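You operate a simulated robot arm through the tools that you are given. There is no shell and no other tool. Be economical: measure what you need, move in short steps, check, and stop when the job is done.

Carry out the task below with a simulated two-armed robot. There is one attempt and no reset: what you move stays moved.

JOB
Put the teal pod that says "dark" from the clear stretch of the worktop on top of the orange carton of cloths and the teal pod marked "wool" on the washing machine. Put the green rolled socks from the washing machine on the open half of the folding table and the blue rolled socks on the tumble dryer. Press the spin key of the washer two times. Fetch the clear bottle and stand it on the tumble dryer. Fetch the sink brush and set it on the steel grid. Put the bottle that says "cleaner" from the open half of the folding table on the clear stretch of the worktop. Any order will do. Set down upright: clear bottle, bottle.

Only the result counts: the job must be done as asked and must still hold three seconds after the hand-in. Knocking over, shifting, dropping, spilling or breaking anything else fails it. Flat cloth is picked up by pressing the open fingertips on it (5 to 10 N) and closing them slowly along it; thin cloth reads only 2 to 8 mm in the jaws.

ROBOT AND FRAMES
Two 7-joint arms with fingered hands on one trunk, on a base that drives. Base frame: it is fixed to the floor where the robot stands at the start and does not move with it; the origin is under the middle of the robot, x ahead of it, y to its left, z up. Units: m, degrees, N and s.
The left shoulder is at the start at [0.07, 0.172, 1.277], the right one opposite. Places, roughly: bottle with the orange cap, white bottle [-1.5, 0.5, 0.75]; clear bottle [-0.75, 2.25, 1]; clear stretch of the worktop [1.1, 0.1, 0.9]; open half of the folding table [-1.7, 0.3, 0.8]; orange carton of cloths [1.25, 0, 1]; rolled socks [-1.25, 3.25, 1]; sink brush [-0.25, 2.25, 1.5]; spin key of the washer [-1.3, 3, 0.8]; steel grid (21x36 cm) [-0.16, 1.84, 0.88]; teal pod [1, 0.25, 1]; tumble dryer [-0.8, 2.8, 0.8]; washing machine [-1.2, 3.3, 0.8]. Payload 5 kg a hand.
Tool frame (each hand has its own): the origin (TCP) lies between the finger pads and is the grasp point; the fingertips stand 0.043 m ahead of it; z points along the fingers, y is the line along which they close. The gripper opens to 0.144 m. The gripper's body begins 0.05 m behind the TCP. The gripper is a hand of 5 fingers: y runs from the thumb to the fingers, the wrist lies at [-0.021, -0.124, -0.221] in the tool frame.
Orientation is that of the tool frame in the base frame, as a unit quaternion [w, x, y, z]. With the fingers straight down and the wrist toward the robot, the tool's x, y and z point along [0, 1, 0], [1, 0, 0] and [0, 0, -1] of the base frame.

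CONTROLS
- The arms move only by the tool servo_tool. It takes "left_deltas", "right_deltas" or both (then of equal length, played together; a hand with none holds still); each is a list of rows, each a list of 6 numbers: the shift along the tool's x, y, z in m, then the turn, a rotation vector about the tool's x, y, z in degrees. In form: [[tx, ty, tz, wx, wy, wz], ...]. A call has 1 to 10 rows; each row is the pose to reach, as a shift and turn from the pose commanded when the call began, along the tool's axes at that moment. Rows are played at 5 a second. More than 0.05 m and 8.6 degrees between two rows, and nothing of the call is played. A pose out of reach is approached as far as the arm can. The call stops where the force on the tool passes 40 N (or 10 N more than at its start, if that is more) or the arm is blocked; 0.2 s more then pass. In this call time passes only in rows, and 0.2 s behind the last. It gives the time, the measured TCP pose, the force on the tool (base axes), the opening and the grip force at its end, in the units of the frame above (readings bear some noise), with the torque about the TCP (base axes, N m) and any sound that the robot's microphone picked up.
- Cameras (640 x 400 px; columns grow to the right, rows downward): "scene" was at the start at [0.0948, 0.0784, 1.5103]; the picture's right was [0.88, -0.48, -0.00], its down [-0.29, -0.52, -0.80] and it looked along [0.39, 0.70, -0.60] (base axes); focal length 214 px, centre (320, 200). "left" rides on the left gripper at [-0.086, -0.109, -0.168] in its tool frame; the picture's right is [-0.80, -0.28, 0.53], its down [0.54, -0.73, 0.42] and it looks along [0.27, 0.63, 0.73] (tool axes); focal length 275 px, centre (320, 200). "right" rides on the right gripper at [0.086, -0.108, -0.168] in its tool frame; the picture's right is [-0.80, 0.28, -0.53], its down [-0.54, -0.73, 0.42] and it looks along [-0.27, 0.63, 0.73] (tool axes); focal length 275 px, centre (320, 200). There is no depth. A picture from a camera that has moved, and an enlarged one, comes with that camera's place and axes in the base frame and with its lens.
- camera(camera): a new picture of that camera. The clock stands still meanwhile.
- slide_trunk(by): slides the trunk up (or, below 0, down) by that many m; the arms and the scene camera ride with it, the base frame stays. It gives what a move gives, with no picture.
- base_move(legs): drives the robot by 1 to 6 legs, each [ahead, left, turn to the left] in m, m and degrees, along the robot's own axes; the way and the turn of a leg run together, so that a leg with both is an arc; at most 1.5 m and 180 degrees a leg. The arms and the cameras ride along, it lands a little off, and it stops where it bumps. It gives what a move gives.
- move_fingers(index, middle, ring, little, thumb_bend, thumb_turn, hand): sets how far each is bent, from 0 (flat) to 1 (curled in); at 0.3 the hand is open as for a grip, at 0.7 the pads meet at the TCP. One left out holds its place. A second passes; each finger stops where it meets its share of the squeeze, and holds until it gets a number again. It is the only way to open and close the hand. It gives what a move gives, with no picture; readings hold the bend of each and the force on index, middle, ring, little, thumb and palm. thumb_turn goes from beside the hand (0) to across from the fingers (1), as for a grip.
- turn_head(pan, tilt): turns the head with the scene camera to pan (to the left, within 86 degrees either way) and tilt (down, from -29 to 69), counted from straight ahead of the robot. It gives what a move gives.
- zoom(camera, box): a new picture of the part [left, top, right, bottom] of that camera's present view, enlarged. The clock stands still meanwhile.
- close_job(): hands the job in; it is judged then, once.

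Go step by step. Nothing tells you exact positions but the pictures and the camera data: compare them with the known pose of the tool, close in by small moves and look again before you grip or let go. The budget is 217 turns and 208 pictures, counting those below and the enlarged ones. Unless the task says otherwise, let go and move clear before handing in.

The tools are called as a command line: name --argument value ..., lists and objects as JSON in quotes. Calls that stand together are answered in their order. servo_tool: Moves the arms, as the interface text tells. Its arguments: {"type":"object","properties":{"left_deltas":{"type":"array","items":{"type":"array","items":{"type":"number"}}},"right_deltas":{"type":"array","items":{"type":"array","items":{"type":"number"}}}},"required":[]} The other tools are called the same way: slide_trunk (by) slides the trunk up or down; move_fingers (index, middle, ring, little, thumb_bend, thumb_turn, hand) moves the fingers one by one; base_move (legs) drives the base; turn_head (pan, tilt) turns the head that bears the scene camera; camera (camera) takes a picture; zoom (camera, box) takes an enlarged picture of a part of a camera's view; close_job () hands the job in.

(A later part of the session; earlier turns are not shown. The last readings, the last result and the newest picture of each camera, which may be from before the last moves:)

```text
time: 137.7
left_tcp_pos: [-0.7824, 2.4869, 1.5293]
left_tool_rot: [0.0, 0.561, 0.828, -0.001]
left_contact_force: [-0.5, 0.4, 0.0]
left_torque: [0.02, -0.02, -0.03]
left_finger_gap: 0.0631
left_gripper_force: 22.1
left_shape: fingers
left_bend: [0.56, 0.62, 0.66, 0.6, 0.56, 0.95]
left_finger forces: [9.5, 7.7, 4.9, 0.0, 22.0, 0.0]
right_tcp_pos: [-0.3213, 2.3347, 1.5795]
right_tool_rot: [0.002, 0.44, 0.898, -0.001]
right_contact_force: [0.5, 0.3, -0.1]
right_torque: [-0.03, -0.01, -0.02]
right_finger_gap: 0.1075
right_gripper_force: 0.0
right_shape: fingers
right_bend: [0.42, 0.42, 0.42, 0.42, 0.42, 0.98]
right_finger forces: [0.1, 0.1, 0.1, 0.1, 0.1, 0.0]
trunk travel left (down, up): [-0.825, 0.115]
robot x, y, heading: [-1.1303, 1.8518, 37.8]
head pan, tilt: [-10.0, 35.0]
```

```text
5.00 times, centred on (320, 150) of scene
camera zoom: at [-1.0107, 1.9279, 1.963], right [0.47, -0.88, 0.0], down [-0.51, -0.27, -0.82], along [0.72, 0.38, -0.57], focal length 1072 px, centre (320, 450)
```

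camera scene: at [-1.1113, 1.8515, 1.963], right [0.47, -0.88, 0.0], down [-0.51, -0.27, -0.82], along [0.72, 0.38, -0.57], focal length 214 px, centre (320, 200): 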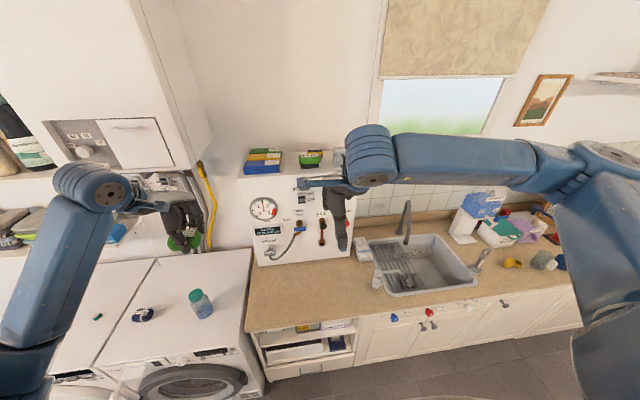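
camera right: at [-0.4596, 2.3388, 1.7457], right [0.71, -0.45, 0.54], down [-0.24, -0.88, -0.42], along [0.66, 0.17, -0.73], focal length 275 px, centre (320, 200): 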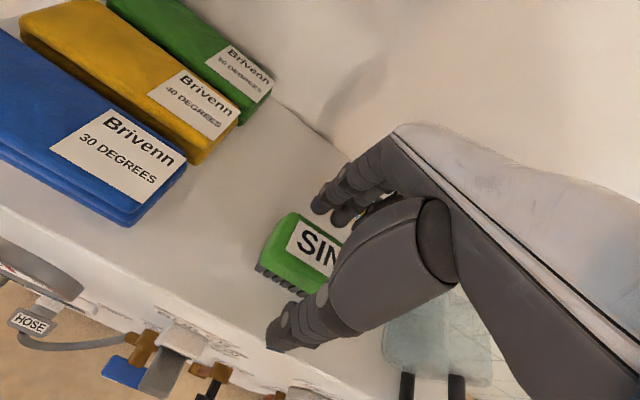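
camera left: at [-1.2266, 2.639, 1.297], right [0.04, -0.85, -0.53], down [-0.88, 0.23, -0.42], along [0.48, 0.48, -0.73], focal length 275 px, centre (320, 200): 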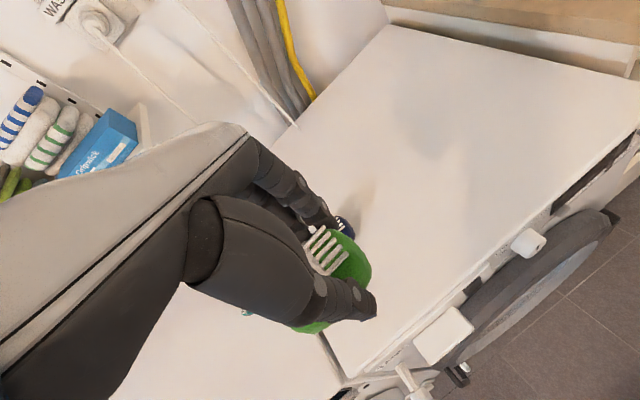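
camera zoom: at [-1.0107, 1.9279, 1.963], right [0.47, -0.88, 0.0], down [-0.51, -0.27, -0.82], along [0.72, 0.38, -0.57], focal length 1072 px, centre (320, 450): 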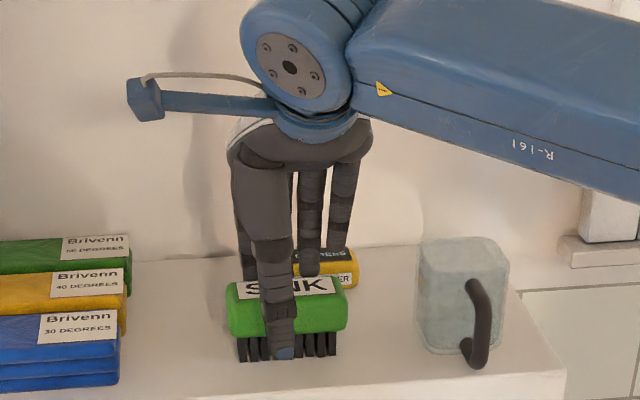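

servo_tool --right_deltas '[[0, 0, 0.005, 0, 0, 0]]'

move_fingers --hand "right" --index 0.72 --middle 0.72 --ring 0.72 --little 0.6 --thumb_bend 0.72

zoom --camera "scene" --box '[270, 110, 370, 190]'

camera --camera "right"

```text
time: 138.1
left_tcp_pos: [-0.7834, 2.4839, 1.5291]
left_tool_rot: [-0.001, 0.561, 0.828, -0.002]
left_contact_force: [0.4, -0.7, -0.2]
left_torque: [0.01, -0.04, 0.01]
left_finger_gap: 0.0633
left_gripper_force: 22.0
left_shape: fingers
left_bend: [0.56, 0.62, 0.66, 0.6, 0.56, 0.95]
left_finger forces: [9.4, 7.6, 5.0, 0.1, 21.9, 0.0]
right_tcp_pos: [-0.3208, 2.3327, 1.5738]
right_tool_rot: [0.002, 0.439, 0.898, 0.0]
right_contact_force: [-0.5, -0.4, 0.2]
right_torque: [0.01, -0.01, -0.02]
right_finger_gap: 0.1078
right_gripper_force: 0.1
right_shape: fingers
right_bend: [0.42, 0.42, 0.42, 0.42, 0.42, 0.98]
right_finger forces: [0.0, 0.0, 0.0, 0.0, 0.0, 0.0]
trunk travel left (down, up): [-0.825, 0.115]
robot x, y, heading: [-1.1316, 1.8488, 37.7]
head pan, tilt: [-10.0, 35.0]
```

```text
time: 139.1
left_tcp_pos: [-0.7838, 2.4838, 1.5301]
left_tool_rot: [-0.001, 0.56, 0.828, -0.001]
left_contact_force: [-0.5, -0.5, -0.7]
left_torque: [0.01, -0.03, 0.01]
left_finger_gap: 0.063
left_gripper_force: 22.2
left_shape: fingers
left_bend: [0.56, 0.62, 0.66, 0.6, 0.56, 0.95]
left_finger forces: [9.3, 7.6, 4.9, 0.0, 22.0, 0.0]
right_tcp_pos: [-0.3214, 2.3336, 1.5752]
right_tool_rot: [0.002, 0.44, 0.898, -0.001]
right_contact_force: [0.6, 0.0, 0.8]
right_torque: [0.0, 0.04, 0.03]
right_finger_gap: 0.0513
right_gripper_force: 23.6
right_shape: fingers
right_bend: [0.6, 0.64, 0.68, 0.6, 0.58, 0.94]
right_finger forces: [10.8, 7.4, 6.1, 0.0, 24.3, 0.1]
trunk travel left (down, up): [-0.825, 0.115]
robot x, y, heading: [-1.1306, 1.8544, 38.0]
head pan, tilt: [-10.0, 35.0]
```

```text
5.00 times, centred on (320, 150) of scene
camera zoom: at [-1.0117, 1.9265, 1.9631], right [0.47, -0.88, 0.0], down [-0.51, -0.27, -0.82], along [0.72, 0.38, -0.57], focal length 1072 px, centre (320, 450)
```

zoom: 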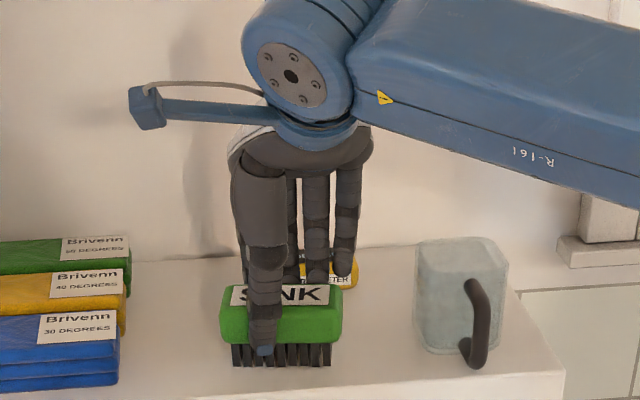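

```text
81 pictures are left
camera right: at [-0.46, 2.3371, 1.7411], right [0.71, -0.45, 0.54], down [-0.24, -0.88, -0.42], along [0.66, 0.17, -0.73], focal length 275 px, centre (320, 200)
```

right: 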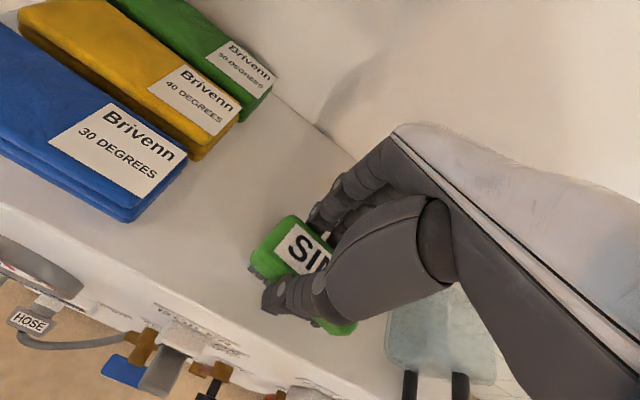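

Brush gripped (24 N). Lifting it clear, backing both hands off, then strafing right toward the sink.

servo_tool --right_deltas '[[0, 0, -0.03, 0, 0, 0], [0, 0, -0.07, 0, 0, 0], [0, -0.04, -0.09, 0, 0, 0], [0, -0.085, -0.09, 0, 0, 0], [0, -0.13, -0.09, 0, 0, 0], [0, -0.175, -0.09, 0, 0, 0], [0, -0.22, -0.09, 0, 0, 0], [0, -0.26, -0.09, 0, 0, 0]]' --left_deltas '[[0, 0, 0, 0, 0, 0], [0, 0, 0, 0, 0, 0], [-0.01, -0.035, 0, 0, 0, 0], [-0.02, -0.07, 0, 0, 0, 0], [-0.03, -0.11, 0, 0, 0, 0], [-0.043, -0.144, 0, 0, 0, 0], [-0.043, -0.144, 0, 0, 0, 0], [-0.043, -0.144, 0, 0, 0, 0]]'

base_move --legs '[[0, -0.47, 0]]'

slide_trunk --by -0.2

turn_head --pan 0 --tilt 45

camera --camera "scene"

camera --camera "right"

```text
time: 140.8
left_tcp_pos: [-0.8976, 2.3947, 1.5314]
left_tool_rot: [-0.001, 0.561, 0.828, -0.003]
left_contact_force: [-0.4, -0.7, -0.6]
left_torque: [0.03, -0.04, 0.0]
left_finger_gap: 0.063
left_gripper_force: 21.6
left_shape: fingers
left_bend: [0.56, 0.62, 0.66, 0.6, 0.56, 0.95]
left_finger forces: [9.4, 7.6, 5.0, 0.1, 21.9, 0.1]
left hand out of reach, approached as far as the arm can: row 6, 7, 8
right_tcp_pos: [-0.5268, 2.174, 1.6635]
right_tool_rot: [0.003, 0.44, 0.898, -0.001]
right_contact_force: [-0.1, 0.0, -1.2]
right_torque: [0.03, -0.03, 0.07]
right_finger_gap: 0.0512
right_gripper_force: 24.4
right_shape: fingers
right_bend: [0.6, 0.64, 0.71, 0.6, 0.58, 0.94]
right_finger forces: [10.4, 7.6, 6.2, 0.0, 24.3, 0.1]
trunk travel left (down, up): [-0.825, 0.115]
robot x, y, heading: [-1.1301, 1.856, 38.0]
head pan, tilt: [-10.0, 35.0]
```

```text
time: 143.7
left_tcp_pos: [-0.6045, 2.0193, 1.5308]
left_tool_rot: [0.0, 0.564, 0.826, -0.002]
left_contact_force: [0.2, 0.4, -0.8]
left_torque: [-0.03, -0.07, -0.01]
left_finger_gap: 0.0632
left_gripper_force: 21.8
left_shape: fingers
left_bend: [0.56, 0.62, 0.66, 0.6, 0.56, 0.95]
left_finger forces: [9.4, 7.6, 4.9, 0.0, 21.8, 0.0]
right_tcp_pos: [-0.2351, 1.7957, 1.6627]
right_tool_rot: [0.004, 0.443, 0.896, -0.002]
right_contact_force: [-0.4, 0.3, -0.7]
right_torque: [-0.02, -0.06, -0.03]
right_finger_gap: 0.0514
right_gripper_force: 24.0
right_shape: fingers
right_bend: [0.6, 0.64, 0.71, 0.6, 0.58, 0.94]
right_finger forces: [10.4, 7.6, 6.2, 0.1, 24.3, 0.1]
trunk travel left (down, up): [-0.825, 0.115]
robot x, y, heading: [-0.8389, 1.4761, 37.3]
head pan, tilt: [-10.0, 35.0]
```

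```text
time: 145.9
left_tcp_pos: [-0.6024, 2.0166, 1.3312]
left_tool_rot: [-0.001, 0.563, 0.826, -0.003]
left_contact_force: [0.0, 0.4, 0.1]
left_torque: [0.0, 0.0, 0.01]
left_finger_gap: 0.063
left_gripper_force: 21.9
left_shape: fingers
left_bend: [0.56, 0.62, 0.66, 0.6, 0.56, 0.95]
left_finger forces: [9.3, 7.5, 5.0, 0.0, 22.0, 0.1]
right_tcp_pos: [-0.2326, 1.794, 1.4627]
right_tool_rot: [0.002, 0.443, 0.896, -0.001]
right_contact_force: [0.4, 0.0, -0.9]
right_torque: [-0.02, -0.01, -0.02]
right_finger_gap: 0.0513
right_gripper_force: 24.2
right_shape: fingers
right_bend: [0.6, 0.64, 0.71, 0.6, 0.58, 0.94]
right_finger forces: [10.4, 7.5, 6.3, 0.0, 24.3, 0.0]
trunk travel left (down, up): [-0.625, 0.315]
robot x, y, heading: [-0.8406, 1.4733, 37.4]
head pan, tilt: [-10.0, 35.0]
```

```text
time: 146.6
left_tcp_pos: [-0.6021, 2.0169, 1.331]
left_tool_rot: [-0.001, 0.564, 0.826, -0.002]
left_contact_force: [0.1, -0.3, 0.0]
left_torque: [0.04, -0.01, 0.02]
left_finger_gap: 0.0632
left_gripper_force: 21.7
left_shape: fingers
left_bend: [0.56, 0.62, 0.66, 0.6, 0.56, 0.95]
left_finger forces: [9.4, 7.5, 5.0, 0.0, 21.9, 0.0]
right_tcp_pos: [-0.2324, 1.7934, 1.4642]
right_tool_rot: [0.003, 0.444, 0.896, -0.002]
right_contact_force: [0.2, 0.1, -0.7]
right_torque: [0.02, -0.04, -0.04]
right_finger_gap: 0.0514
right_gripper_force: 24.2
right_shape: fingers
right_bend: [0.6, 0.64, 0.71, 0.6, 0.58, 0.94]
right_finger forces: [10.4, 7.7, 6.2, 0.0, 24.4, 0.0]
trunk travel left (down, up): [-0.625, 0.315]
robot x, y, heading: [-0.8385, 1.4728, 37.4]
head pan, tilt: [0.0, 45.0]
```

```text
80 pictures are left
camera scene: at [-0.7328, 1.556, 1.7483], right [0.61, -0.79, 0.0], down [-0.56, -0.43, -0.71], along [0.56, 0.43, -0.71], focal length 214 px, centre (320, 200)
```

scene: 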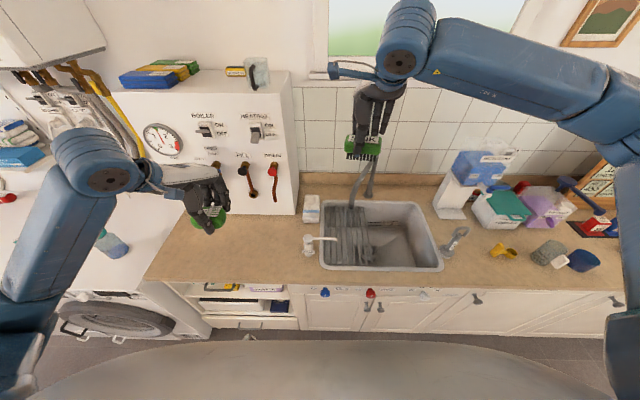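

```text
79 pictures are left
camera right: at [-0.3722, 1.7972, 1.6301], right [0.71, -0.46, 0.54], down [-0.25, -0.87, -0.42], along [0.66, 0.17, -0.73], focal length 275 px, centre (320, 200)
```

right: 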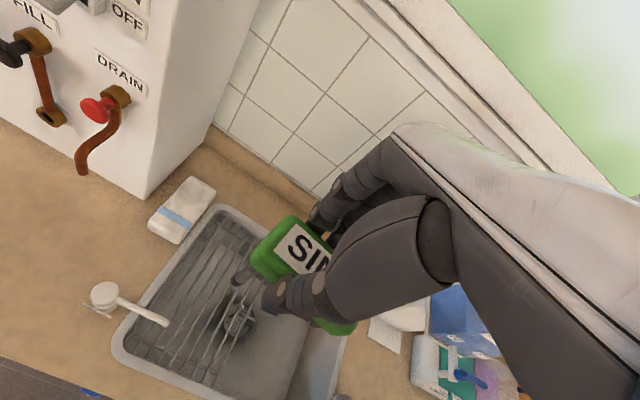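

zoom --camera "scene" --box '[290, 150, 460, 280]'

zoom --camera "right" --box '[80, 160, 360, 400]'

camera --camera "left"

```text
3.08 times, centred on (375, 215) of scene
camera zoom: at [-0.7328, 1.556, 1.7483], right [0.61, -0.79, 0.0], down [-0.56, -0.43, -0.71], along [0.56, 0.43, -0.71], focal length 660 px, centre (151, 154)
```

zoom: 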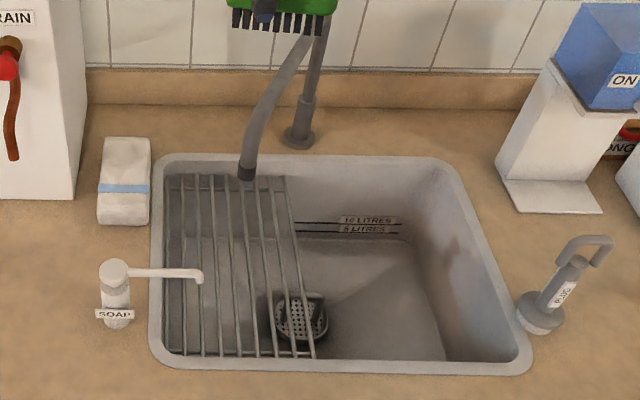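

```text
1.67 times, centred on (220, 280) of right
camera zoom: at [-0.3722, 1.7972, 1.6301], right [0.71, -0.46, 0.54], down [-0.25, -0.87, -0.42], along [0.66, 0.17, -0.73], focal length 459 px, centre (487, 67)
```

zoom: 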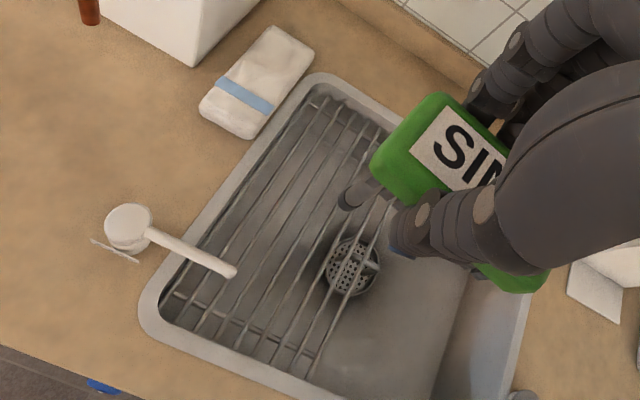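

```text
76 pictures are left
camera left: at [-0.6717, 1.8978, 1.4998], right [0.02, -0.85, -0.53], down [-0.88, 0.24, -0.42], along [0.48, 0.48, -0.74], focal length 275 px, centre (320, 200)
```

left: 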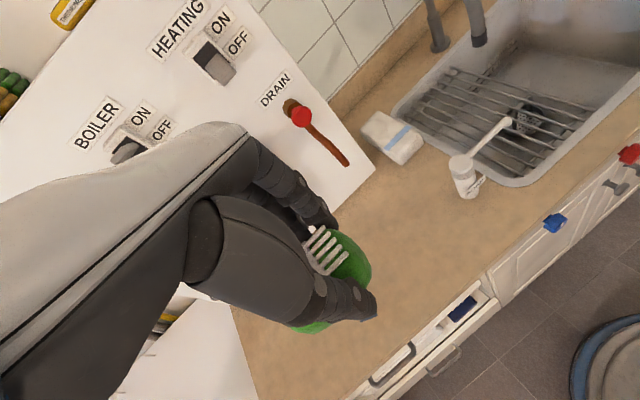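

The tap outlet hangs at about (-0.188, 1.822, 1.12) and the soap spout at (-0.289, 1.817, 1.0). I'll set the brush on the grid's front-right part, clear of both: shift there first, then lower the trunk.

servo_tool --right_deltas '[[-0.029, -0.022, 0, 0, 0, 0], [-0.058, -0.044, 0, 0, 0, 0]]'

slide_trunk --by -0.2

camera --camera "right"

zoom --camera "scene" --box '[270, 90, 470, 260]'

zoom --camera "left" --box '[380, 0, 640, 200]'

```text
time: 147.2
left_tcp_pos: [-0.6022, 2.0135, 1.3339]
left_tool_rot: [-0.001, 0.564, 0.826, -0.001]
left_contact_force: [0.2, 0.3, -0.3]
left_torque: [0.08, 0.02, 0.01]
left_finger_gap: 0.0633
left_gripper_force: 22.0
left_shape: fingers
left_bend: [0.56, 0.62, 0.66, 0.6, 0.56, 0.95]
left_finger forces: [9.3, 7.6, 5.0, 0.0, 21.8, 0.1]
right_tcp_pos: [-0.2348, 1.7175, 1.4638]
right_tool_rot: [0.002, 0.443, 0.896, 0.0]
right_contact_force: [0.2, 0.0, -0.3]
right_torque: [0.1, -0.02, -0.02]
right_finger_gap: 0.0511
right_gripper_force: 23.8
right_shape: fingers
right_bend: [0.6, 0.64, 0.71, 0.6, 0.58, 0.94]
right_finger forces: [10.4, 7.5, 6.2, 0.0, 24.2, 0.0]
trunk travel left (down, up): [-0.625, 0.315]
robot x, y, heading: [-0.8383, 1.4713, 37.3]
head pan, tilt: [0.0, 45.0]
```

```text
time: 149.3
left_tcp_pos: [-0.6023, 2.0171, 1.1325]
left_tool_rot: [0.0, 0.564, 0.826, -0.003]
left_contact_force: [0.9, 0.5, -0.7]
left_torque: [0.0, -0.01, 0.01]
left_finger_gap: 0.0629
left_gripper_force: 22.3
left_shape: fingers
left_bend: [0.56, 0.62, 0.66, 0.6, 0.56, 0.95]
left_finger forces: [9.4, 7.7, 5.0, 0.0, 21.9, 0.1]
right_tcp_pos: [-0.2352, 1.7208, 1.2638]
right_tool_rot: [0.003, 0.443, 0.897, -0.001]
right_contact_force: [-1.0, 0.7, -0.9]
right_torque: [0.02, -0.04, 0.01]
right_finger_gap: 0.0515
right_gripper_force: 24.5
right_shape: fingers
right_bend: [0.6, 0.64, 0.71, 0.6, 0.58, 0.94]
right_finger forces: [10.4, 7.5, 6.3, 0.0, 24.2, 0.0]
trunk travel left (down, up): [-0.425, 0.515]
robot x, y, heading: [-0.842, 1.4722, 37.5]
head pan, tilt: [0.0, 45.0]
```

```text
75 pictures are left
camera right: at [-0.3736, 1.7253, 1.4305], right [0.71, -0.46, 0.54], down [-0.25, -0.87, -0.42], along [0.66, 0.17, -0.73], focal length 275 px, centre (320, 200)
```

right: 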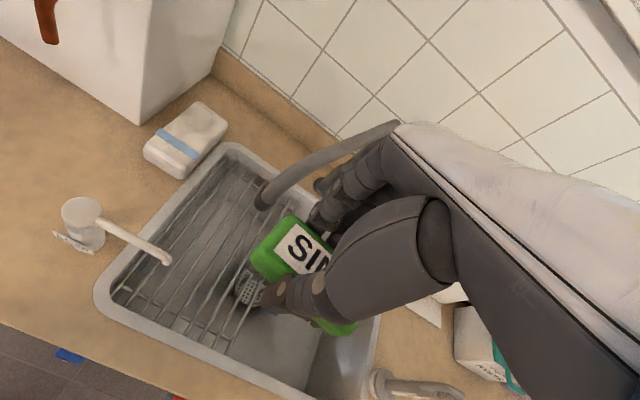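

```text
2.35 times, centred on (370, 175) of scene
camera zoom: at [-0.733, 1.5561, 1.5483], right [0.61, -0.79, 0.0], down [-0.56, -0.43, -0.71], along [0.56, 0.43, -0.71], focal length 505 px, centre (202, 259)
```

zoom: 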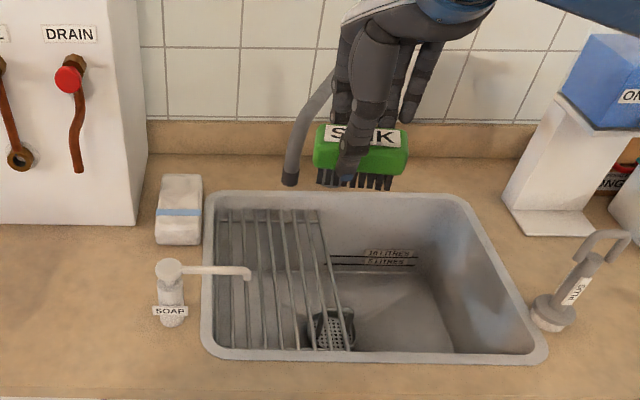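

```text
2.00 times, centred on (510, 100) of left
camera zoom: at [-0.6718, 1.8978, 1.2999], right [0.02, -0.85, -0.53], down [-0.88, 0.24, -0.42], along [0.48, 0.48, -0.74], focal length 551 px, centre (-60, 400)
```

zoom: 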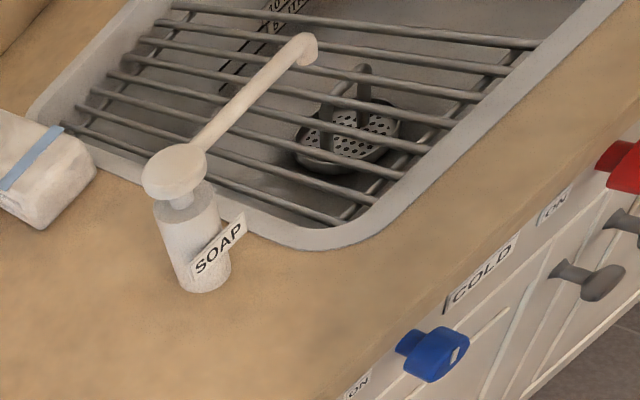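

servo_tool --right_deltas '[[0.005, 0.003, 0.04, 0, 0, 0], [0.01, 0.006, 0.08, 0, 0, 0], [0.014, 0.008, 0.12, 0, 0, 0], [0.014, 0.008, 0.16, 0, 0, 0], [0.014, 0.008, 0.2, 0, 0, 0]]'

camera --camera "right"

zoom --camera "scene" --box '[310, 130, 450, 250]'

zoom --camera "left" --box '[380, 0, 640, 200]'

```text
time: 150.6
left_tcp_pos: [-0.6013, 2.0164, 1.1309]
left_tool_rot: [-0.001, 0.563, 0.826, -0.002]
left_contact_force: [0.4, 0.1, -1.0]
left_torque: [0.03, -0.01, -0.02]
left_finger_gap: 0.0632
left_gripper_force: 21.9
left_shape: fingers
left_bend: [0.56, 0.62, 0.66, 0.6, 0.56, 0.95]
left_finger forces: [9.4, 7.6, 4.9, 0.0, 21.8, 0.1]
right_tcp_pos: [-0.2375, 1.7372, 1.0627]
right_tool_rot: [0.002, 0.443, 0.896, -0.001]
right_contact_force: [1.2, -0.7, -1.5]
right_torque: [0.02, 0.04, 0.0]
right_finger_gap: 0.051
right_gripper_force: 24.1
right_shape: fingers
right_bend: [0.6, 0.64, 0.71, 0.6, 0.58, 0.94]
right_finger forces: [10.3, 7.4, 6.1, 0.0, 23.9, 0.0]
trunk travel left (down, up): [-0.425, 0.515]
robot x, y, heading: [-0.8399, 1.4726, 37.7]
head pan, tilt: [0.0, 45.0]
```

```text
72 pictures are left
camera right: at [-0.3761, 1.7408, 1.2298], right [0.71, -0.46, 0.54], down [-0.25, -0.87, -0.42], along [0.66, 0.17, -0.73], focal length 275 px, centre (320, 200)
```

right: 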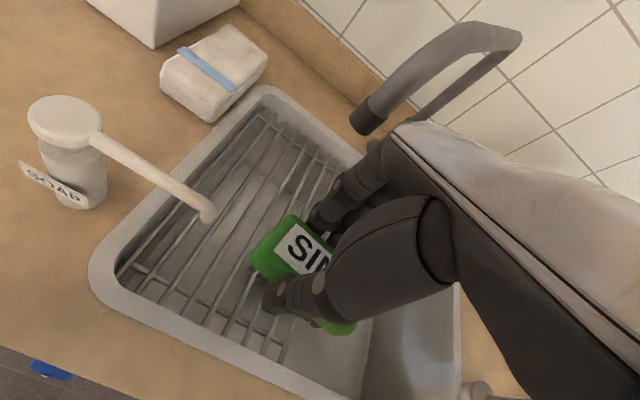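

```text
3.33 times, centred on (380, 190) of scene
camera zoom: at [-0.7323, 1.5562, 1.5483], right [0.61, -0.79, 0.0], down [-0.56, -0.43, -0.71], along [0.56, 0.43, -0.71], focal length 715 px, centre (120, 233)
```

zoom: 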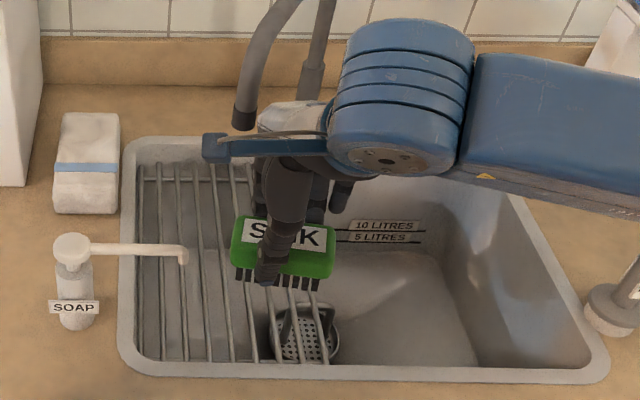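

```text
2.00 times, centred on (510, 100) of left
camera zoom: at [-0.6712, 1.8978, 1.2998], right [0.02, -0.85, -0.53], down [-0.88, 0.24, -0.42], along [0.48, 0.48, -0.74], focal length 551 px, centre (-60, 400)
```

zoom: 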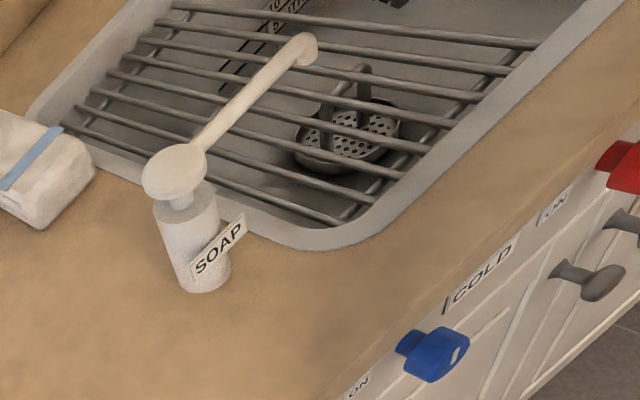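

servo_tool --right_deltas '[[0, 0, 0.04, 0, 0, 0], [0, 0, 0.075, 0, 0, 0], [0, 0, 0.09, 0, 0, 0], [0, 0, 0.097, 0, 0, 0]]'

camera --camera "right"

zoom --camera "scene" --box '[310, 150, 450, 270]'

```text
time: 151.6
left_tcp_pos: [-0.6016, 2.0162, 1.132]
left_tool_rot: [0.0, 0.563, 0.826, -0.003]
left_contact_force: [0.9, 0.0, -0.5]
left_torque: [0.0, 0.01, -0.01]
left_finger_gap: 0.0632
left_gripper_force: 21.8
left_shape: fingers
left_bend: [0.56, 0.62, 0.66, 0.6, 0.56, 0.95]
left_finger forces: [9.4, 7.6, 4.9, 0.1, 21.9, 0.0]
right_tcp_pos: [-0.2364, 1.7345, 0.9655]
right_tool_rot: [0.002, 0.443, 0.897, -0.001]
right_contact_force: [0.8, -0.8, -1.3]
right_torque: [0.0, 0.0, 0.0]
right_finger_gap: 0.0513
right_gripper_force: 23.9
right_shape: fingers
right_bend: [0.6, 0.64, 0.71, 0.6, 0.58, 0.94]
right_finger forces: [10.3, 7.5, 6.2, 0.0, 23.9, 0.0]
trunk travel left (down, up): [-0.425, 0.515]
robot x, y, heading: [-0.836, 1.4717, 37.5]
head pan, tilt: [0.0, 45.0]
```

```text
69 pictures are left
camera right: at [-0.3754, 1.7393, 1.1326], right [0.71, -0.46, 0.54], down [-0.25, -0.87, -0.42], along [0.66, 0.17, -0.73], focal length 275 px, centre (320, 200)
```

right: 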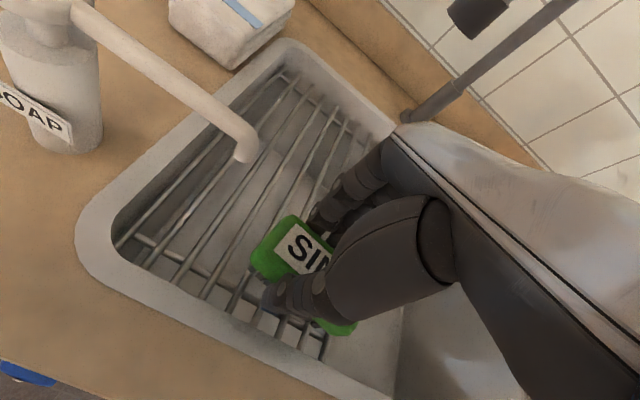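

```text
3.33 times, centred on (380, 210) of scene
camera zoom: at [-0.7323, 1.556, 1.5482], right [0.61, -0.79, 0.0], down [-0.56, -0.43, -0.71], along [0.56, 0.43, -0.71], focal length 715 px, centre (120, 167)
```

zoom: 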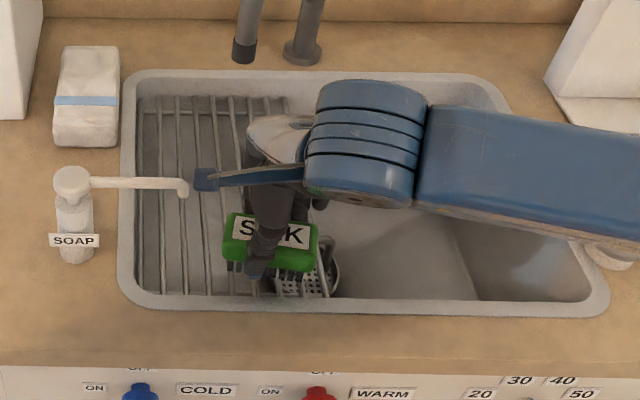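

servo_tool --right_deltas '[[0, 0, 0.004, 0, 0, 0], [0, 0, 0.008, 0, 0, 0], [0, 0, 0.012, 0, 0, 0]]'

```text
time: 152.3
left_tcp_pos: [-0.6022, 2.0178, 1.1318]
left_tool_rot: [0.0, 0.563, 0.826, -0.003]
left_contact_force: [-1.3, 0.5, -1.0]
left_torque: [0.01, -0.01, -0.04]
left_finger_gap: 0.0631
left_gripper_force: 22.2
left_shape: fingers
left_bend: [0.56, 0.62, 0.66, 0.6, 0.56, 0.95]
left_finger forces: [9.5, 7.5, 5.0, 0.0, 22.0, 0.0]
right_tcp_pos: [-0.2368, 1.7359, 0.9537]
right_tool_rot: [0.002, 0.443, 0.897, -0.001]
right_contact_force: [-0.6, 0.5, -1.4]
right_torque: [0.04, 0.0, 0.02]
right_finger_gap: 0.051
right_gripper_force: 23.8
right_shape: fingers
right_bend: [0.6, 0.64, 0.71, 0.6, 0.58, 0.94]
right_finger forces: [10.2, 7.5, 6.1, 0.0, 23.9, 0.0]
trunk travel left (down, up): [-0.425, 0.515]
robot x, y, heading: [-0.8426, 1.4716, 37.6]
head pan, tilt: [0.0, 45.0]
```

servo_tool --right_deltas '[[0, 0, 0.003, 0, 0, 0], [0, 0, 0.006, 0, 0, 0], [0, 0, 0.009, 0, 0, 0]]'

zoom --camera "left" --box '[480, 0, 640, 120]'

camera --camera "right"

```text
time: 153.2
left_tcp_pos: [-0.6016, 2.0173, 1.1309]
left_tool_rot: [-0.001, 0.564, 0.826, -0.003]
left_contact_force: [-0.4, 0.0, -0.2]
left_torque: [0.0, -0.01, 0.02]
left_finger_gap: 0.0632
left_gripper_force: 22.1
left_shape: fingers
left_bend: [0.56, 0.62, 0.66, 0.6, 0.56, 0.95]
left_finger forces: [9.4, 7.5, 5.0, 0.0, 21.8, 0.0]
right_tcp_pos: [-0.2356, 1.7363, 0.9436]
right_tool_rot: [0.002, 0.443, 0.897, -0.002]
right_contact_force: [-0.1, -0.1, -0.9]
right_torque: [-0.01, 0.01, 0.01]
right_finger_gap: 0.0514
right_gripper_force: 23.7
right_shape: fingers
right_bend: [0.6, 0.64, 0.71, 0.6, 0.58, 0.94]
right_finger forces: [10.3, 7.6, 6.0, 0.1, 23.9, 0.0]
trunk travel left (down, up): [-0.425, 0.515]
robot x, y, heading: [-0.8396, 1.4762, 37.5]
head pan, tilt: [0.0, 45.0]
```

```text
3.33 times, centred on (560, 60) of left
camera zoom: at [-0.6716, 1.8979, 1.2997], right [0.02, -0.85, -0.53], down [-0.88, 0.24, -0.42], along [0.48, 0.48, -0.74], focal length 918 px, centre (-480, 667)
```

zoom: 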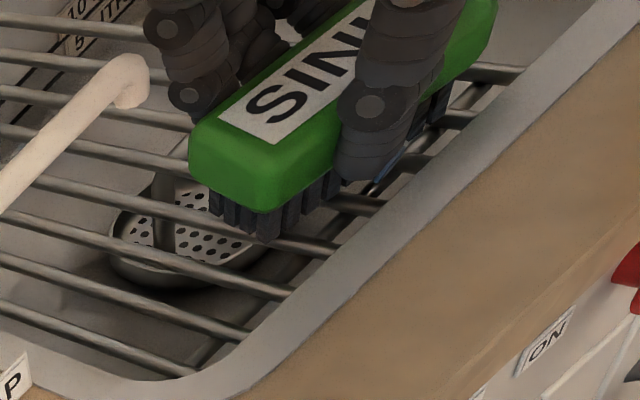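

```text
66 pictures are left
camera right: at [-0.3751, 1.7401, 1.1121], right [0.71, -0.46, 0.54], down [-0.25, -0.87, -0.42], along [0.66, 0.17, -0.73], focal length 275 px, centre (320, 200)
```

right: 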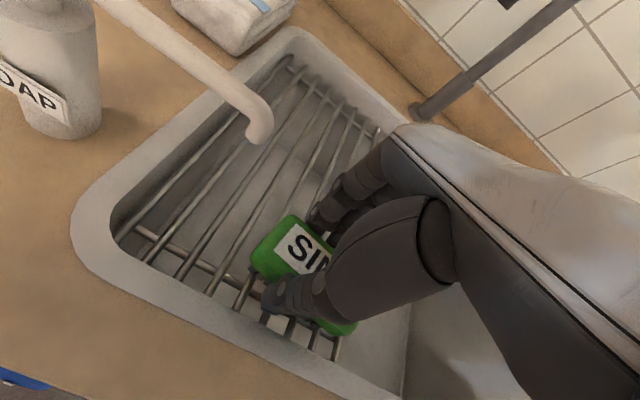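

servo_tool --right_deltas '[[0, 0, 0.003, 0, 0, 0], [0, 0, 0.006, 0, 0, 0], [0, 0, 0.009, 0, 0, 0]]'

zoom --camera "left" --box '[480, 0, 640, 120]'

```text
time: 153.9
left_tcp_pos: [-0.6029, 2.0154, 1.1327]
left_tool_rot: [-0.001, 0.564, 0.826, -0.003]
left_contact_force: [-0.2, 1.4, -1.2]
left_torque: [0.0, -0.02, 0.0]
left_finger_gap: 0.0633
left_gripper_force: 21.8
left_shape: fingers
left_bend: [0.56, 0.62, 0.66, 0.6, 0.56, 0.95]
left_finger forces: [9.3, 7.7, 5.0, 0.0, 21.8, 0.1]
right_tcp_pos: [-0.2356, 1.7359, 0.9381]
right_tool_rot: [0.003, 0.443, 0.897, 0.0]
right_contact_force: [2.8, -2.5, 19.4]
right_torque: [-0.02, 0.39, 0.01]
right_finger_gap: 0.0512
right_gripper_force: 25.8
right_shape: fingers
right_bend: [0.6, 0.64, 0.71, 0.6, 0.58, 0.94]
right_finger forces: [12.3, 7.9, 5.9, 0.1, 25.2, 0.1]
trunk travel left (down, up): [-0.425, 0.515]
robot x, y, heading: [-0.8412, 1.4726, 37.5]
head pan, tilt: [0.0, 45.0]
```

```text
3.33 times, centred on (560, 60) of left
camera zoom: at [-0.6727, 1.8971, 1.3004], right [0.02, -0.85, -0.53], down [-0.87, 0.24, -0.42], along [0.48, 0.48, -0.73], focal length 918 px, centre (-480, 667)
```

zoom: 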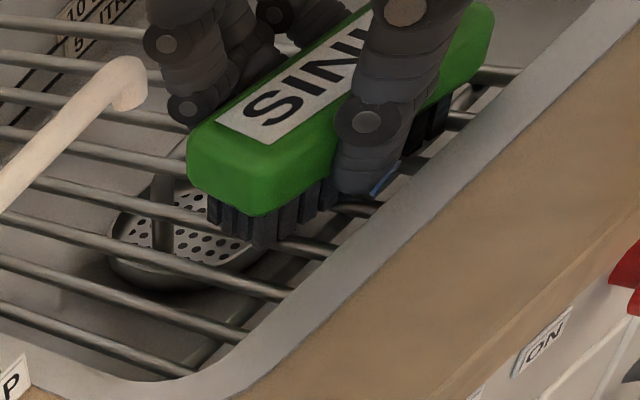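

Brush rests on the bars. Easing and releasing.

servo_tool --right_deltas '[[0, 0, -0.003, 0, 0, 0]]'

move_fingers --hand "right" --index 0.52 --middle 0.52 --ring 0.52 --little 0.52 --thumb_bend 0.52

zoom --camera "left" --box '[480, 0, 640, 120]'

```text
time: 154.3
left_tcp_pos: [-0.602, 2.016, 1.1303]
left_tool_rot: [-0.001, 0.563, 0.826, -0.003]
left_contact_force: [0.1, 0.6, -1.2]
left_torque: [-0.03, 0.02, -0.02]
left_finger_gap: 0.0632
left_gripper_force: 21.4
left_shape: fingers
left_bend: [0.56, 0.62, 0.66, 0.6, 0.56, 0.95]
left_finger forces: [9.3, 7.6, 5.0, 0.0, 21.9, 0.1]
right_tcp_pos: [-0.2369, 1.7357, 0.9392]
right_tool_rot: [0.002, 0.443, 0.896, -0.002]
right_contact_force: [2.9, -0.8, 8.5]
right_torque: [0.1, 0.11, -0.01]
right_finger_gap: 0.0511
right_gripper_force: 24.4
right_shape: fingers
right_bend: [0.6, 0.64, 0.71, 0.6, 0.58, 0.94]
right_finger forces: [11.9, 8.0, 5.5, 0.0, 23.4, 0.0]
trunk travel left (down, up): [-0.425, 0.515]
robot x, y, heading: [-0.8411, 1.475, 37.3]
head pan, tilt: [0.0, 45.0]
```

```text
time: 155.3
left_tcp_pos: [-0.6013, 2.0152, 1.132]
left_tool_rot: [-0.001, 0.563, 0.826, -0.003]
left_contact_force: [-0.4, 0.3, 0.0]
left_torque: [0.01, 0.0, 0.0]
left_finger_gap: 0.063
left_gripper_force: 21.4
left_shape: fingers
left_bend: [0.56, 0.62, 0.66, 0.6, 0.56, 0.95]
left_finger forces: [9.4, 7.6, 5.1, 0.0, 21.9, 0.0]
right_tcp_pos: [-0.2369, 1.7349, 0.9392]
right_tool_rot: [0.002, 0.443, 0.896, -0.001]
right_contact_force: [0.7, 0.3, -0.6]
right_torque: [0.0, 0.03, 0.0]
right_finger_gap: 0.0711
right_gripper_force: 0.0
right_shape: fingers
right_bend: [0.52, 0.52, 0.52, 0.52, 0.52, 0.97]
right_finger forces: [0.0, 0.0, 0.0, 0.0, 0.1, 0.1]
trunk travel left (down, up): [-0.425, 0.515]
robot x, y, heading: [-0.8364, 1.4744, 37.2]
head pan, tilt: [0.0, 45.0]
```

```text
3.33 times, centred on (560, 60) of left
camera zoom: at [-0.6717, 1.8978, 1.2998], right [0.02, -0.85, -0.53], down [-0.88, 0.24, -0.42], along [0.48, 0.48, -0.74], focal length 918 px, centre (-480, 667)
```

zoom: 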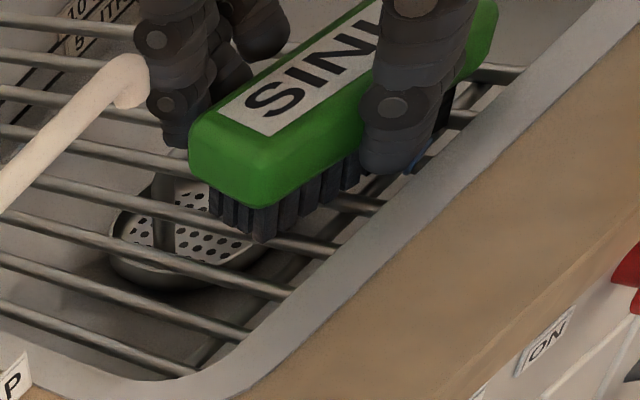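

servo_tool --right_deltas '[[0, 0, -0.02, 0, 0, 0], [0, 0, -0.06, 0, 0, 0], [0, 0, -0.1, 0, 0, 0], [0, -0.01, -0.14, 0, 0, 0], [0, -0.02, -0.18, 0, 0, 0], [0, -0.03, -0.22, 0, 0, 0], [0, -0.06, -0.25, 0, 0, 0], [0, -0.1, -0.27, 0, 0, 0], [0, -0.14, -0.28, 0, 0, 0]]'

camera --camera "scene"

```text
time: 157.3
left_tcp_pos: [-0.6015, 2.0171, 1.1321]
left_tool_rot: [-0.001, 0.564, 0.826, -0.003]
left_contact_force: [-0.6, 0.4, -0.3]
left_torque: [-0.01, 0.01, 0.01]
left_finger_gap: 0.0633
left_gripper_force: 21.3
left_shape: fingers
left_bend: [0.56, 0.62, 0.66, 0.6, 0.56, 0.95]
left_finger forces: [9.4, 7.6, 5.0, 0.0, 22.0, 0.0]
right_tcp_pos: [-0.3403, 1.6624, 1.2242]
right_tool_rot: [0.002, 0.443, 0.896, -0.002]
right_contact_force: [-0.8, 0.2, 0.9]
right_torque: [-0.01, -0.02, -0.01]
right_finger_gap: 0.0713
right_gripper_force: 0.0
right_shape: fingers
right_bend: [0.52, 0.52, 0.52, 0.52, 0.52, 0.97]
right_finger forces: [0.0, 0.1, 0.0, 0.0, 0.0, 0.0]
right hand out of reach, approached as far as the arm can: row 9
trunk travel left (down, up): [-0.425, 0.515]
robot x, y, heading: [-0.8366, 1.4735, 37.4]
head pan, tilt: [0.0, 45.0]
```

```text
63 pictures are left
camera scene: at [-0.7337, 1.5565, 1.5482], right [0.61, -0.79, 0.0], down [-0.56, -0.43, -0.71], along [0.56, 0.43, -0.71], focal length 214 px, centre (320, 200)
```

scene: 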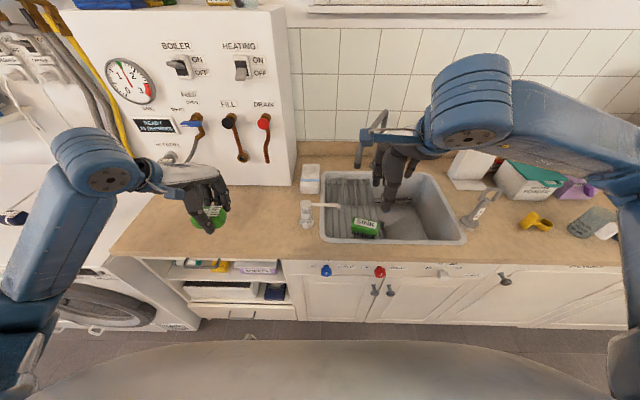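

zoom --camera "scene" --box '[300, 160, 440, 260]'

zoom --camera "left" --box '[440, 0, 640, 150]'

```text
4.00 times, centred on (370, 210) of scene
camera zoom: at [-0.7337, 1.5565, 1.5482], right [0.61, -0.79, 0.0], down [-0.56, -0.43, -0.71], along [0.56, 0.43, -0.71], focal length 858 px, centre (120, 160)
```

zoom: 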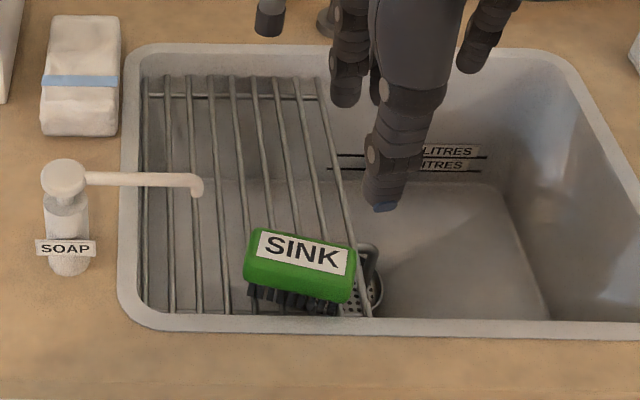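

```text
2.67 times, centred on (540, 75) of left
camera zoom: at [-0.6724, 1.8981, 1.2997], right [0.02, -0.85, -0.53], down [-0.88, 0.24, -0.42], along [0.48, 0.48, -0.74], focal length 734 px, centre (-267, 533)
```

zoom: 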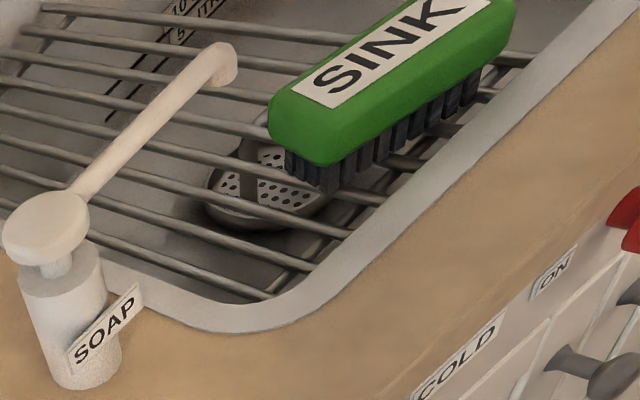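

The brush rests on the grid. Now to the folding table: backing off and turning left to look.

base_move --legs '[[-0.25, 0, 0], [0, 0, 140]]'

turn_head --pan 50 --tilt 35

camera --camera "scene"

```text
time: 165.1
left_tcp_pos: [-1.5581, 1.0314, 1.1321]
left_tool_rot: [0.002, -0.603, 0.798, -0.001]
left_contact_force: [-0.1, -0.2, 0.9]
left_torque: [0.03, -0.01, 0.04]
left_finger_gap: 0.0624
left_gripper_force: 21.1
left_shape: fingers
left_bend: [0.56, 0.62, 0.66, 0.6, 0.56, 0.95]
left_finger forces: [9.1, 7.4, 4.8, 0.1, 21.2, 0.1]
right_tcp_pos: [-1.5533, 1.4721, 1.2242]
right_tool_rot: [-0.002, 0.708, -0.706, -0.001]
right_contact_force: [-0.2, -0.5, 0.5]
right_torque: [-0.01, -0.03, -0.02]
right_finger_gap: 0.0711
right_gripper_force: 0.0
right_shape: fingers
right_bend: [0.52, 0.52, 0.52, 0.52, 0.52, 0.97]
right_finger forces: [0.0, 0.0, 0.0, 0.1, 0.1, 0.0]
trunk travel left (down, up): [-0.425, 0.515]
robot x, y, heading: [-1.0398, 1.3207, -179.6]
head pan, tilt: [0.0, 45.0]
```

```text
time: 166.2
left_tcp_pos: [-1.5575, 1.031, 1.1313]
left_tool_rot: [0.002, -0.603, 0.798, -0.001]
left_contact_force: [0.4, -0.3, -0.3]
left_torque: [0.01, 0.02, -0.03]
left_finger_gap: 0.0627
left_gripper_force: 20.8
left_shape: fingers
left_bend: [0.56, 0.62, 0.66, 0.6, 0.56, 0.95]
left_finger forces: [9.2, 7.3, 4.8, 0.1, 21.3, 0.0]
right_tcp_pos: [-1.5533, 1.4726, 1.2235]
right_tool_rot: [-0.002, 0.708, -0.707, -0.001]
right_contact_force: [0.2, 0.2, -0.2]
right_torque: [-0.01, 0.02, -0.01]
right_finger_gap: 0.0712
right_gripper_force: 0.0
right_shape: fingers
right_bend: [0.52, 0.52, 0.52, 0.52, 0.52, 0.97]
right_finger forces: [0.0, 0.0, 0.0, 0.0, 0.0, 0.0]
trunk travel left (down, up): [-0.425, 0.515]
robot x, y, heading: [-1.0388, 1.3199, -179.7]
head pan, tilt: [50.0, 35.0]
```

```text
60 pictures are left
camera scene: at [-1.1451, 1.2542, 1.563], right [-0.77, 0.64, 0.0], down [0.37, 0.44, -0.82], along [-0.52, -0.63, -0.57], focal length 214 px, centre (320, 200)
```

scene: 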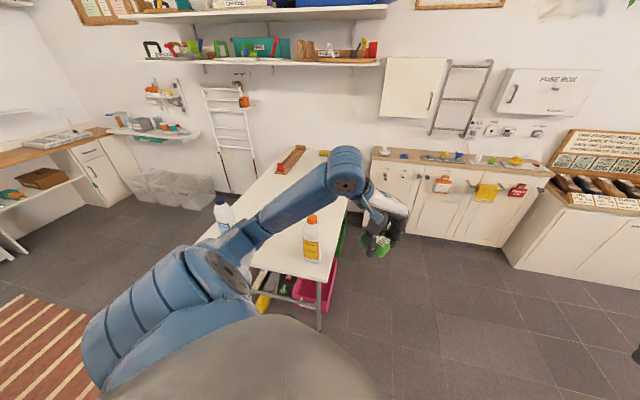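

zoom --camera "scene" --box '[190, 130, 370, 300]'

camera --camera "left"

```text
2.35 times, centred on (280, 215) of scene
camera zoom: at [-1.1451, 1.2542, 1.563], right [-0.77, 0.64, 0.0], down [0.37, 0.44, -0.82], along [-0.52, -0.63, -0.57], focal length 505 px, centre (414, 165)
```

zoom: 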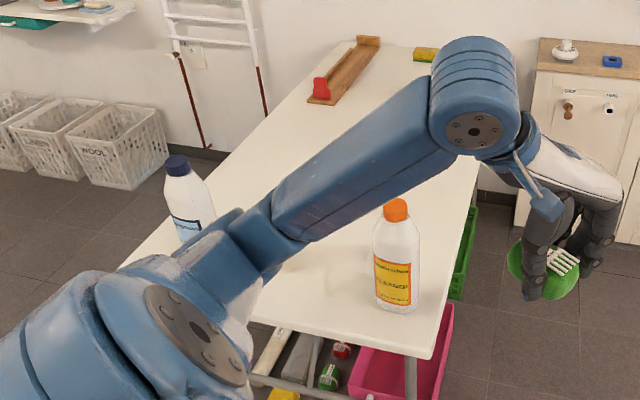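

```text
58 pictures are left
camera left: at [-1.4316, 1.0853, 1.2998], right [0.49, 0.69, -0.53], down [0.55, -0.72, -0.42], along [-0.67, -0.09, -0.74], focal length 275 px, centre (320, 200)
```

left: 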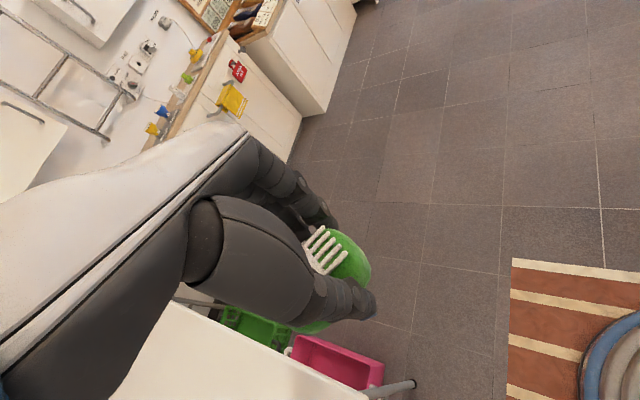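

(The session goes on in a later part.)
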